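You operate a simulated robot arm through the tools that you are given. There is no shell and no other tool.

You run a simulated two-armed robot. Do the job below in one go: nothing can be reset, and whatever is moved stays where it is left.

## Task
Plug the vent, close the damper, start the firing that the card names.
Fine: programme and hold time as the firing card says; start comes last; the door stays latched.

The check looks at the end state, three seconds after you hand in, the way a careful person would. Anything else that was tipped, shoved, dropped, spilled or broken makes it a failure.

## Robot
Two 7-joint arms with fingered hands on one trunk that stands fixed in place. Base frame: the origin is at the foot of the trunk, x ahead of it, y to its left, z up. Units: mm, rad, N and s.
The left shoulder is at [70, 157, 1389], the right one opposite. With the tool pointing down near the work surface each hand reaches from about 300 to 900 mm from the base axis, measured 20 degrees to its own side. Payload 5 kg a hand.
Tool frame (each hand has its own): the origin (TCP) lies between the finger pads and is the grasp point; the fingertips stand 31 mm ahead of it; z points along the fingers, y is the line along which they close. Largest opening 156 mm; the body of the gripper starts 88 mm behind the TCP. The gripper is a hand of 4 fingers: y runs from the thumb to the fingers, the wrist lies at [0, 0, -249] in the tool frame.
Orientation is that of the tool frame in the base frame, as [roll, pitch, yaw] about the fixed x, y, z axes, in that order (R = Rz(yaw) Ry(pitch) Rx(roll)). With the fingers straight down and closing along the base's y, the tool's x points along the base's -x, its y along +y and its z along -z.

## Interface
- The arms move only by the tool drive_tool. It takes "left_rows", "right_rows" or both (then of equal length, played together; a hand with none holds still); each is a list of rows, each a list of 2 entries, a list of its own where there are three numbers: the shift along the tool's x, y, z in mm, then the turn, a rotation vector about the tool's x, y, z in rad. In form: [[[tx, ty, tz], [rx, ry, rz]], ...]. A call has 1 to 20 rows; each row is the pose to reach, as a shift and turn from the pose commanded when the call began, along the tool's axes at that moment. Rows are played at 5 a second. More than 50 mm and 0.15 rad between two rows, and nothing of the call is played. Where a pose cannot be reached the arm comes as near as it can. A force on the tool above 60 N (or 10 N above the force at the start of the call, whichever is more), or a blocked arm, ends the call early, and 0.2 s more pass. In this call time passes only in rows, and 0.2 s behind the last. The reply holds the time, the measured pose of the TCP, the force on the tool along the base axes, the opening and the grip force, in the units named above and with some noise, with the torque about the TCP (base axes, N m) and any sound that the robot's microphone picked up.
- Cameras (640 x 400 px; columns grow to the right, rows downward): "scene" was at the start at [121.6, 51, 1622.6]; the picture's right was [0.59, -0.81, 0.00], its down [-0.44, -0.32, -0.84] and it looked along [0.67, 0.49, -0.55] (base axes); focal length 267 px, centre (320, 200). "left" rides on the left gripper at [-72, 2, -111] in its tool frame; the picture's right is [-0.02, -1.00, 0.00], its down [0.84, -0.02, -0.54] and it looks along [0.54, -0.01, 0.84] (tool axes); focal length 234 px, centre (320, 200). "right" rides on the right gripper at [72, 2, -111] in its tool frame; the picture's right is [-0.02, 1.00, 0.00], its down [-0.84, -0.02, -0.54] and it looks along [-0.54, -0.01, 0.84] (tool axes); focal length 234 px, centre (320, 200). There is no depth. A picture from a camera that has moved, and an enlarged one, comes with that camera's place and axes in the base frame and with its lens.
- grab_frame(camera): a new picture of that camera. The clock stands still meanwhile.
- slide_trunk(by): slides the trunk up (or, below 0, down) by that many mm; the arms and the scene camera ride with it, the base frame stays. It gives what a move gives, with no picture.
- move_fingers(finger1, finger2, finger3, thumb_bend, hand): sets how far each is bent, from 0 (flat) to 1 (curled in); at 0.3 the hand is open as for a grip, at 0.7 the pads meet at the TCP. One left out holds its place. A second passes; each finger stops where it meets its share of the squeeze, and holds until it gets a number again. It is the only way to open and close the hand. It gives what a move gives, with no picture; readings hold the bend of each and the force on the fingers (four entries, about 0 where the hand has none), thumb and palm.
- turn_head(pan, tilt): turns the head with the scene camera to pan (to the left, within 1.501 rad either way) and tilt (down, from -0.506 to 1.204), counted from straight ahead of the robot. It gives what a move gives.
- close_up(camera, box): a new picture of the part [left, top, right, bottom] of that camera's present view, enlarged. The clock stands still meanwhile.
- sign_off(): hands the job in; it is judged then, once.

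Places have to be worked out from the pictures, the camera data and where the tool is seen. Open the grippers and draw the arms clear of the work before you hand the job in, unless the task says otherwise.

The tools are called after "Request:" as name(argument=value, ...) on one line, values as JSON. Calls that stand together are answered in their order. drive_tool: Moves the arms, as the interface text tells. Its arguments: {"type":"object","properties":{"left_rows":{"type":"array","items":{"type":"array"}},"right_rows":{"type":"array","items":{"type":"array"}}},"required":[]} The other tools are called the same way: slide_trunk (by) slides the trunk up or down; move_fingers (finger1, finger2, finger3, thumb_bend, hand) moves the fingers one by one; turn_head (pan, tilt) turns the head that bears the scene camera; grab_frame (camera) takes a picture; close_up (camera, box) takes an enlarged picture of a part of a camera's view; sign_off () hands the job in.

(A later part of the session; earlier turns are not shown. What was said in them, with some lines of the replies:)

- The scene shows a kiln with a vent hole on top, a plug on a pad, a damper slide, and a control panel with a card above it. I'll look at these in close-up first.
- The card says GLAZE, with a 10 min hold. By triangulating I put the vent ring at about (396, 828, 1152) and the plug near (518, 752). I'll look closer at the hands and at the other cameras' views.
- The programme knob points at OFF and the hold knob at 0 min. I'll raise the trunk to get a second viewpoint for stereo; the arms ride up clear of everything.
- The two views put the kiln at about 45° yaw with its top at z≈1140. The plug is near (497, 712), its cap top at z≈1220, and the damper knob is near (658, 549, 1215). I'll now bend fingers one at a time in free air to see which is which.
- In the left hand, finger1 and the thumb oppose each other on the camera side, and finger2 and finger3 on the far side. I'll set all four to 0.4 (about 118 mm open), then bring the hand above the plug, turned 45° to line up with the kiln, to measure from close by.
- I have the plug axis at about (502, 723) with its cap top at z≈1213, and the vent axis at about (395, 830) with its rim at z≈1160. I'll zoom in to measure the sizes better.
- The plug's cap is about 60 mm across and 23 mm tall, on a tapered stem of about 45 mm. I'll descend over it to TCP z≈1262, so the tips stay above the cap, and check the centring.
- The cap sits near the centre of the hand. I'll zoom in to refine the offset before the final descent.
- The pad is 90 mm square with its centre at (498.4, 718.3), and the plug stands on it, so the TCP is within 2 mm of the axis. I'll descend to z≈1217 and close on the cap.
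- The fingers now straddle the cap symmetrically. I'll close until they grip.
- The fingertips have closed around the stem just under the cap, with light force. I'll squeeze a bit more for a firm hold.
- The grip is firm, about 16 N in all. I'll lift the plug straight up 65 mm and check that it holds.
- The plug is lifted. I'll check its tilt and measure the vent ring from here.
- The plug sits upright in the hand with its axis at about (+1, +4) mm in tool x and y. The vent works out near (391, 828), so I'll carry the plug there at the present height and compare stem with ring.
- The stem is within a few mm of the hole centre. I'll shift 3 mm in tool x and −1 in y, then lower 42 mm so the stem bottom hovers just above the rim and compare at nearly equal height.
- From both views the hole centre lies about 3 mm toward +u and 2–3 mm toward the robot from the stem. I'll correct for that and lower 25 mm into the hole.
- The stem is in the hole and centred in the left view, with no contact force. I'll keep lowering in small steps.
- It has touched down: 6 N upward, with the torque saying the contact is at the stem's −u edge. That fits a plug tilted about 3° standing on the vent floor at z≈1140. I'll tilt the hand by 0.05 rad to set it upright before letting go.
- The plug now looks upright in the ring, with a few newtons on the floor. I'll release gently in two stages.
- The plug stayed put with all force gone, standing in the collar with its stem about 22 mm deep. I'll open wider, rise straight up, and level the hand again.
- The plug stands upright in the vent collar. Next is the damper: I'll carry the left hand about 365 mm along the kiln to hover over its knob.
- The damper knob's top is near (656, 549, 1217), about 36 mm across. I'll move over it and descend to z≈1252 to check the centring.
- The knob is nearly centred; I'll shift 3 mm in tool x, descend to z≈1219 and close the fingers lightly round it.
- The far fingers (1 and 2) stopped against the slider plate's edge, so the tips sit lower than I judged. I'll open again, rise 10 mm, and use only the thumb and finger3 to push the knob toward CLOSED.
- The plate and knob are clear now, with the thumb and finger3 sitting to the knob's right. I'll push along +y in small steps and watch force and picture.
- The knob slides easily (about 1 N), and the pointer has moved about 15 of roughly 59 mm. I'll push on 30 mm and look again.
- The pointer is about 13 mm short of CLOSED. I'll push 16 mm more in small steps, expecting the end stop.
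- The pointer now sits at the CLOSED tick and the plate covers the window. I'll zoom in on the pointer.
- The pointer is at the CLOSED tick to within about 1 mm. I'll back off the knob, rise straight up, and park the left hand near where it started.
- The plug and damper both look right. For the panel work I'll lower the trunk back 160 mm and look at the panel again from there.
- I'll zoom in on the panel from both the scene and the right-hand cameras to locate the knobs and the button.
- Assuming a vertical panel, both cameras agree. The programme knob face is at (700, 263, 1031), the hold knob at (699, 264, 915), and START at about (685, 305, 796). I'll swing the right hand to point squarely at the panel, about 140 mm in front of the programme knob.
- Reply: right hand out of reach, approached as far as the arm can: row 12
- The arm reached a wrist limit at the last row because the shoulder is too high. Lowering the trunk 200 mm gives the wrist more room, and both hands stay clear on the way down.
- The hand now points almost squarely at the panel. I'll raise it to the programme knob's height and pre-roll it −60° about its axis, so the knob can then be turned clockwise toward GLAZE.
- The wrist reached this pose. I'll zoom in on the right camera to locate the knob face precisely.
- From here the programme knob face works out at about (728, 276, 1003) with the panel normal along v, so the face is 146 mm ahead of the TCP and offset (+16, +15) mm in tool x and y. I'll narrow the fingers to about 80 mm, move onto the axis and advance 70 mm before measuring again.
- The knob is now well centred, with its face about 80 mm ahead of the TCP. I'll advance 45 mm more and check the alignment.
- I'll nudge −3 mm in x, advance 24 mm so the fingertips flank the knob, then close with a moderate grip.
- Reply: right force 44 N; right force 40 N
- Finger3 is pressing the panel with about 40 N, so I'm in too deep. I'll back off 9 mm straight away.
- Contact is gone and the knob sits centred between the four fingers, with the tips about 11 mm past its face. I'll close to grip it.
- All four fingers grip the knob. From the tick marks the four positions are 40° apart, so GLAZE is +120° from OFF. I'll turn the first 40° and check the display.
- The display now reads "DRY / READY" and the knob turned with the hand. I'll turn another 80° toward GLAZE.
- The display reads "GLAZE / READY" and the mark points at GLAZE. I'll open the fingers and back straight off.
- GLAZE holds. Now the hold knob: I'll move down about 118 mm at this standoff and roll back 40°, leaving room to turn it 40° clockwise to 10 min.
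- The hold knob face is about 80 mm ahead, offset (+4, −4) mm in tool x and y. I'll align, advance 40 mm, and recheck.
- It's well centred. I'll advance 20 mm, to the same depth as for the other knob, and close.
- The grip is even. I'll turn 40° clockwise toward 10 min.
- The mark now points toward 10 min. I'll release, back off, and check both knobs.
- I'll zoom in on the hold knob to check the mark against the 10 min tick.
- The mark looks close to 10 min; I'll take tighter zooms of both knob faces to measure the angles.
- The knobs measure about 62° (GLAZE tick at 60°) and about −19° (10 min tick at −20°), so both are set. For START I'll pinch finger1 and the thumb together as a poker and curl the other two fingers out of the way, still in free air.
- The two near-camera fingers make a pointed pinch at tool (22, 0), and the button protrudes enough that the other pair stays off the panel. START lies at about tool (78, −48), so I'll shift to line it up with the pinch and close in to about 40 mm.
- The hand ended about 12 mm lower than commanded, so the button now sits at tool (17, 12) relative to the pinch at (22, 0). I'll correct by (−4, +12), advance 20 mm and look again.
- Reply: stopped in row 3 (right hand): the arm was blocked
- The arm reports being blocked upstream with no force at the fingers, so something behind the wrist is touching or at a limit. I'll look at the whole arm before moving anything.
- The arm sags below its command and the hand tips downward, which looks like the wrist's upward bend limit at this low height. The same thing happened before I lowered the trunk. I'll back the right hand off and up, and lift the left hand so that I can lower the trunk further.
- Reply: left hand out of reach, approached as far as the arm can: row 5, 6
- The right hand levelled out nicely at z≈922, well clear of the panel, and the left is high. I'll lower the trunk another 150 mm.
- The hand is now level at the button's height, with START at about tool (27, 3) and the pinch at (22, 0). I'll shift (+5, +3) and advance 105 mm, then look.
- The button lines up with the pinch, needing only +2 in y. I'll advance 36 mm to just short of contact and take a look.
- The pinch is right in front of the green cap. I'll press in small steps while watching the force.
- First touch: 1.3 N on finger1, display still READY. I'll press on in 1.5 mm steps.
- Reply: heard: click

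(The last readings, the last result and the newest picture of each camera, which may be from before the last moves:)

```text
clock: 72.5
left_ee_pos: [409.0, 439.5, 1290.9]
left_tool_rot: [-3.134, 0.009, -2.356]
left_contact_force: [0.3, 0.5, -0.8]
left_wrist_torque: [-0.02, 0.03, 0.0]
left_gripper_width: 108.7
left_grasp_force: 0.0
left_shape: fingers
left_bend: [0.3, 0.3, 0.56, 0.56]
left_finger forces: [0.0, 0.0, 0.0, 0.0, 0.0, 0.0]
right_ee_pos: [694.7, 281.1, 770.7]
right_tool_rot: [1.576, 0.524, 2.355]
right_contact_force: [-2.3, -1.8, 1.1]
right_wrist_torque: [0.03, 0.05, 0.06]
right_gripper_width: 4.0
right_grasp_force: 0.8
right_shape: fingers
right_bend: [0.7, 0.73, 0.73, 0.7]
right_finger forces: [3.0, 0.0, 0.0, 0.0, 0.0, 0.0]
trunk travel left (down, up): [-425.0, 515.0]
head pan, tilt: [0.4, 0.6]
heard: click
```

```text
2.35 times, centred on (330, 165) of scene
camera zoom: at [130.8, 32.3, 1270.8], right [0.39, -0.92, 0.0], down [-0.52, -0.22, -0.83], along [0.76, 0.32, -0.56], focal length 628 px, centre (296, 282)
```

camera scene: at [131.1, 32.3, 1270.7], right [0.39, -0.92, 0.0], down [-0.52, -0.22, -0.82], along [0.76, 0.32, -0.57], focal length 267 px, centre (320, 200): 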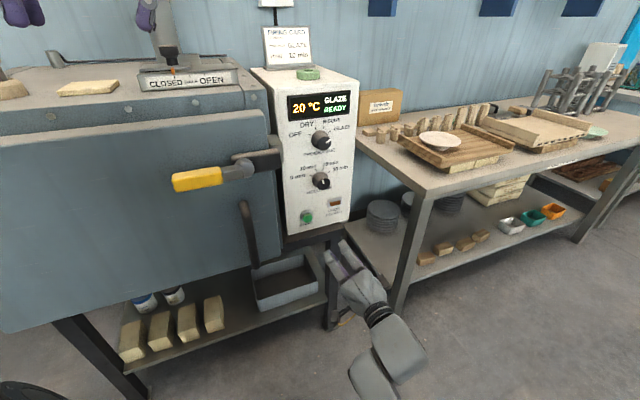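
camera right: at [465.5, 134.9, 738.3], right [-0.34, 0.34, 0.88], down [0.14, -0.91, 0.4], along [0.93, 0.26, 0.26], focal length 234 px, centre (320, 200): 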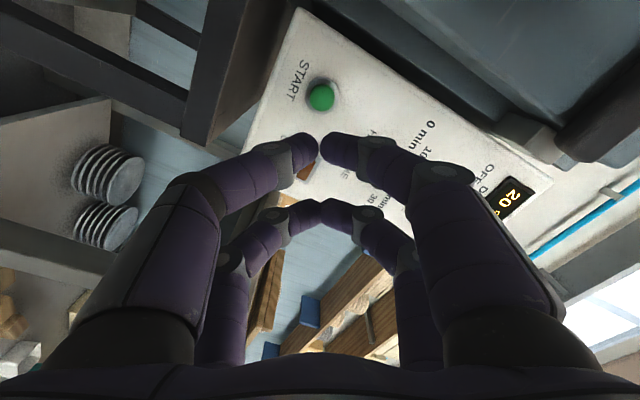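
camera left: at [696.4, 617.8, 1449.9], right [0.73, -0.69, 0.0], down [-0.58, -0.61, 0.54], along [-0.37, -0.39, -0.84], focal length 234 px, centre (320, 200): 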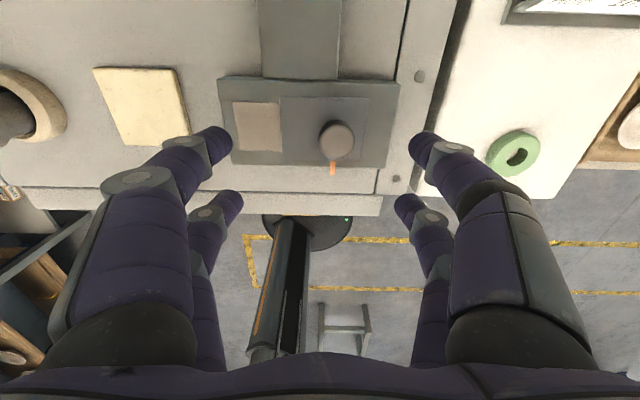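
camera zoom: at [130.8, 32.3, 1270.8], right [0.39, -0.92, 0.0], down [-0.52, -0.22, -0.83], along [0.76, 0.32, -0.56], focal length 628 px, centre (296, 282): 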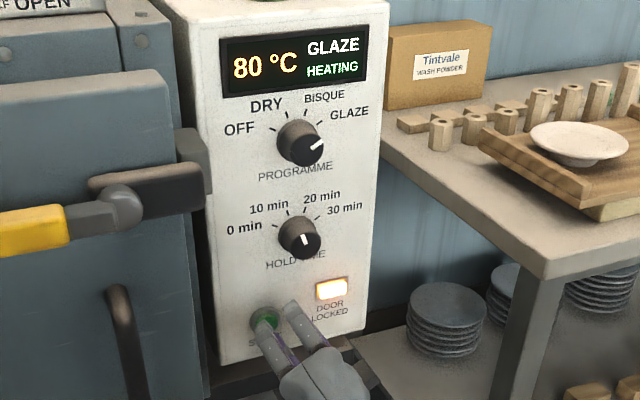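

A click: the display shows "80 °C GLAZE HEATING" and the DOOR LOCKED lamp is lit. I'll withdraw the right hand straight back.

Request:
drive_tool(right_rows=[[[0, 0, -10], [0, 0, 0]], [[0, 0, -40], [0, 0, 0]], [[0, 0, -80], [0, 0, 0]], [[0, 0, -120], [0, 0, 0]], [[0, 0, -160], [0, 0, 0]], [[-10, 20, -195], [0, 0, 0]], [[-25, 50, -220], [0, 0, 0]]])

Request:
move_fingers(hand="right", finger1=0.3, finger2=0.3, finger3=0.3, thumb_bend=0.3)

Request:
move_fingers(hand="left", finger1=0.3, finger2=0.3, finger3=0.3, thumb_bend=0.3)

Request:
grab_frame(camera="scene")

```text
clock: 74.1
left_ee_pos: [408.5, 439.4, 1292.4]
left_tool_rot: [-3.133, 0.011, -2.355]
left_contact_force: [-0.5, -0.6, 0.6]
left_wrist_torque: [0.02, 0.0, 0.01]
left_gripper_width: 109.0
left_grasp_force: 0.0
left_shape: fingers
left_bend: [0.3, 0.3, 0.56, 0.56]
left_finger forces: [0.1, 0.0, 0.1, 0.0, 0.0, 0.1]
right_ee_pos: [535.9, 130.6, 831.1]
right_tool_rot: [1.569, 0.521, 2.356]
right_contact_force: [0.4, -0.8, 0.2]
right_wrist_torque: [0.0, -0.01, 0.01]
right_gripper_width: 4.2
right_grasp_force: 0.0
right_shape: fingers
right_bend: [0.7, 0.73, 0.73, 0.7]
right_finger forces: [0.0, 0.0, 0.1, 0.1, 0.1, 0.0]
trunk travel left (down, up): [-425.0, 515.0]
head pan, tilt: [0.4, 0.6]
```

```text
clock: 75.1
left_ee_pos: [409.6, 439.8, 1291.6]
left_tool_rot: [-3.131, 0.012, -2.355]
left_contact_force: [0.8, 0.5, -0.5]
left_wrist_torque: [-0.03, 0.03, 0.02]
left_gripper_width: 108.6
left_grasp_force: 0.0
left_shape: fingers
left_bend: [0.3, 0.3, 0.56, 0.56]
left_finger forces: [0.1, 0.0, 0.0, 0.0, 0.0, 0.0]
right_ee_pos: [536.1, 131.5, 830.0]
right_tool_rot: [1.567, 0.522, 2.357]
right_contact_force: [-0.3, -0.9, 0.3]
right_wrist_torque: [0.0, 0.03, 0.0]
right_gripper_width: 159.6
right_grasp_force: 0.2
right_shape: fingers
right_bend: [0.3, 0.3, 0.3, 0.3]
right_finger forces: [0.0, 0.1, 0.0, 0.0, 0.0, 0.1]
trunk travel left (down, up): [-425.0, 515.0]
head pan, tilt: [0.4, 0.6]
```

```text
clock: 76.1
left_ee_pos: [409.3, 439.9, 1291.1]
left_tool_rot: [-3.133, 0.01, -2.355]
left_contact_force: [-0.4, 0.8, -0.2]
left_wrist_torque: [0.01, 0.03, 0.01]
left_gripper_width: 159.8
left_grasp_force: 0.1
left_shape: fingers
left_bend: [0.3, 0.3, 0.3, 0.3]
left_finger forces: [0.1, 0.0, 0.0, 0.0, 0.1, 0.1]
right_ee_pos: [536.0, 131.2, 829.3]
right_tool_rot: [1.567, 0.522, 2.357]
right_contact_force: [-0.2, 0.1, -0.4]
right_wrist_torque: [0.03, -0.01, 0.04]
right_gripper_width: 159.5
right_grasp_force: 0.0
right_shape: fingers
right_bend: [0.3, 0.3, 0.3, 0.3]
right_finger forces: [0.0, 0.0, 0.1, 0.0, 0.1, 0.0]
trunk travel left (down, up): [-425.0, 515.0]
head pan, tilt: [0.4, 0.6]
```

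```text
taken
camera scene: at [131.1, 32.4, 1270.8], right [0.39, -0.92, 0.0], down [-0.52, -0.22, -0.82], along [0.76, 0.32, -0.57], focal length 267 px, centre (320, 200)
```

scene: 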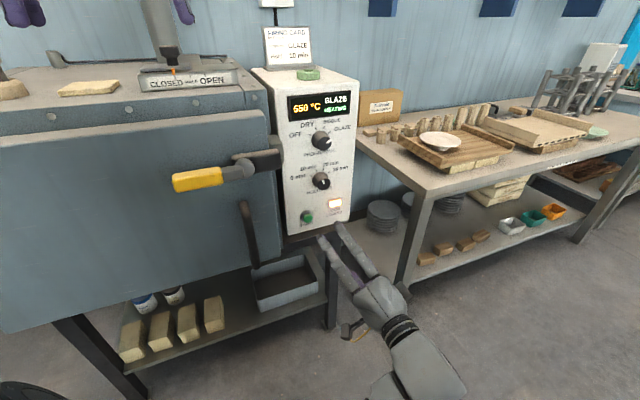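

It's heating (550 °C and rising). I'll draw the right hand further back, then raise the trunk to check the kiln top.

Request:
drive_tool(right_rows=[[[0, 0, -40], [0, 0, 0]], [[0, 0, -80], [0, 0, 0]], [[0, 0, -110], [0, 0, 0]]])

Request:
slide_trunk(by=300)

Request:
turn_head(pan=0.632, tilt=0.579)

Request:
grab_frame(camera="scene")

Request:
close_up(camera="scene", box=[140, 130, 340, 255])

Request:
close_up(camera="scene", box=[325, 140, 415, 310])

```text
clock: 76.9
left_ee_pos: [407.7, 437.8, 1291.8]
left_tool_rot: [-3.133, 0.01, -2.353]
left_contact_force: [-0.3, -0.5, -0.8]
left_wrist_torque: [0.05, -0.04, 0.0]
left_gripper_width: 159.8
left_grasp_force: 0.1
left_shape: fingers
left_bend: [0.3, 0.3, 0.3, 0.3]
left_finger forces: [0.0, 0.1, 0.0, 0.0, 0.1, 0.0]
right_ee_pos: [461.8, 54.2, 831.8]
right_tool_rot: [1.567, 0.522, 2.354]
right_contact_force: [-0.6, -1.3, 0.3]
right_wrist_torque: [-0.01, 0.03, -0.01]
right_gripper_width: 159.8
right_grasp_force: 0.1
right_shape: fingers
right_bend: [0.3, 0.3, 0.3, 0.3]
right_finger forces: [0.0, 0.1, 0.0, 0.0, 0.1, 0.1]
trunk travel left (down, up): [-425.0, 515.0]
head pan, tilt: [0.4, 0.6]
```

```text
clock: 79.9
left_ee_pos: [410.7, 438.7, 1591.3]
left_tool_rot: [-3.133, 0.008, -2.354]
left_contact_force: [-1.0, 0.2, 0.0]
left_wrist_torque: [-0.04, 0.0, 0.01]
left_gripper_width: 159.6
left_grasp_force: 0.0
left_shape: fingers
left_bend: [0.3, 0.3, 0.3, 0.3]
left_finger forces: [0.0, 0.1, 0.0, 0.0, 0.0, 0.0]
right_ee_pos: [462.6, 54.5, 1130.5]
right_tool_rot: [1.566, 0.521, 2.357]
right_contact_force: [0.1, 0.4, -0.8]
right_wrist_torque: [0.0, 0.02, 0.0]
right_gripper_width: 159.7
right_grasp_force: 0.1
right_shape: fingers
right_bend: [0.3, 0.3, 0.3, 0.3]
right_finger forces: [0.1, 0.0, 0.0, 0.1, 0.0, 0.0]
trunk travel left (down, up): [-725.0, 215.0]
head pan, tilt: [0.4, 0.6]
```

```text
clock: 80.6
left_ee_pos: [409.1, 439.9, 1590.4]
left_tool_rot: [-3.135, 0.011, -2.353]
left_contact_force: [-0.2, -0.5, -1.2]
left_wrist_torque: [-0.01, -0.01, 0.0]
left_gripper_width: 159.6
left_grasp_force: 0.1
left_shape: fingers
left_bend: [0.3, 0.3, 0.3, 0.3]
left_finger forces: [0.0, 0.0, 0.1, 0.0, 0.0, 0.0]
right_ee_pos: [461.5, 55.5, 1131.9]
right_tool_rot: [1.566, 0.521, 2.355]
right_contact_force: [-0.4, 0.0, 0.1]
right_wrist_torque: [-0.01, 0.0, 0.02]
right_gripper_width: 159.6
right_grasp_force: 0.2
right_shape: fingers
right_bend: [0.3, 0.3, 0.3, 0.3]
right_finger forces: [0.0, 0.0, 0.0, 0.0, 0.0, 0.1]
trunk travel left (down, up): [-725.0, 215.0]
head pan, tilt: [0.632, 0.579]
```

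```text
taken
camera scene: at [121.6, 50.5, 1572.7], right [0.59, -0.81, 0.0], down [-0.44, -0.32, -0.84], along [0.68, 0.49, -0.55], focal length 267 px, centre (320, 200)
```

scene: 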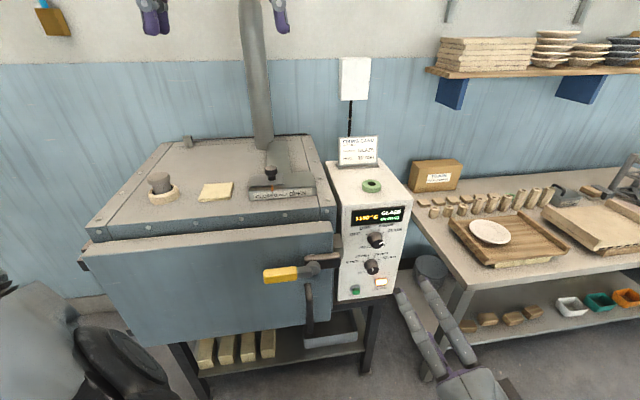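

```text
3.20 times, centred on (240, 192) of scene
camera zoom: at [121.6, 50.5, 1572.7], right [0.59, -0.81, 0.0], down [-0.44, -0.32, -0.84], along [0.68, 0.49, -0.55], focal length 855 px, centre (576, 224)
```

zoom: 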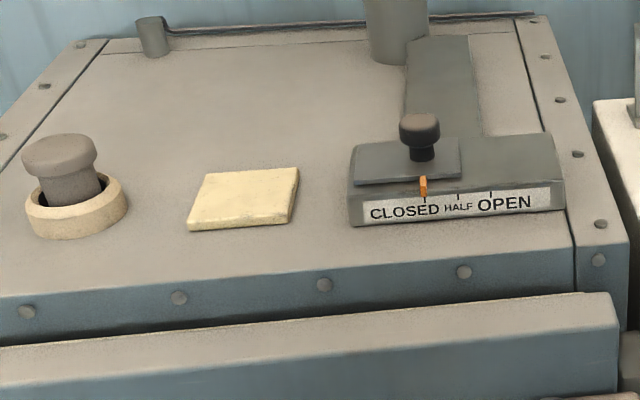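

```text
2.35 times, centred on (370, 225) of scene
camera zoom: at [121.6, 50.5, 1572.7], right [0.59, -0.81, 0.0], down [-0.44, -0.32, -0.84], along [0.68, 0.49, -0.55], focal length 628 px, centre (202, 141)
```

zoom: 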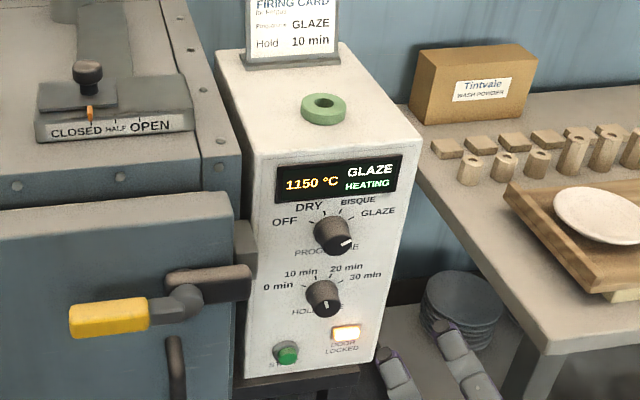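

The end state looks right:
- **Vent:** the plug is upright in the collar.
- **Damper:** the pointer is at CLOSED.
- **Panel:** GLAZE and 10 min are set, the kiln is heating, the DOOR LOCKED lamp is on, and the latch is untouched.

Both hands are open and clear, and nothing else was disturbed. Handing in.

Request:
sign_off()

```text
The job is handed in.
```

The kiln is firing on GLAZE with a 10 min hold, as the card says. Starting it was the last thing I touched, and the job is handed in.

- **Vent:** The plug stands upright in the vent collar with its stem about 22 mm deep. It rests on the collar floor, so the cap sits about 25 mm above the rim rather than on it. I did not press it down further after letting go.
- **Damper:** The knob is slid across to CLOSED, with the pointer within about 1 mm of the tick.
- **Panel:** Pressing START gave a click. The display went from READY to HEATING, and it read 1150 °C when I last looked.
- **Door:** I never touched the latch, and the DOOR LOCKED lamp came on when the firing started.

While lining up on the programme knob, one fingertip pushed against the panel with about 40 N before I backed off. I saw no mark or movement from it, and nothing else in the scene looked out of place. Both hands are open and drawn back from the work.
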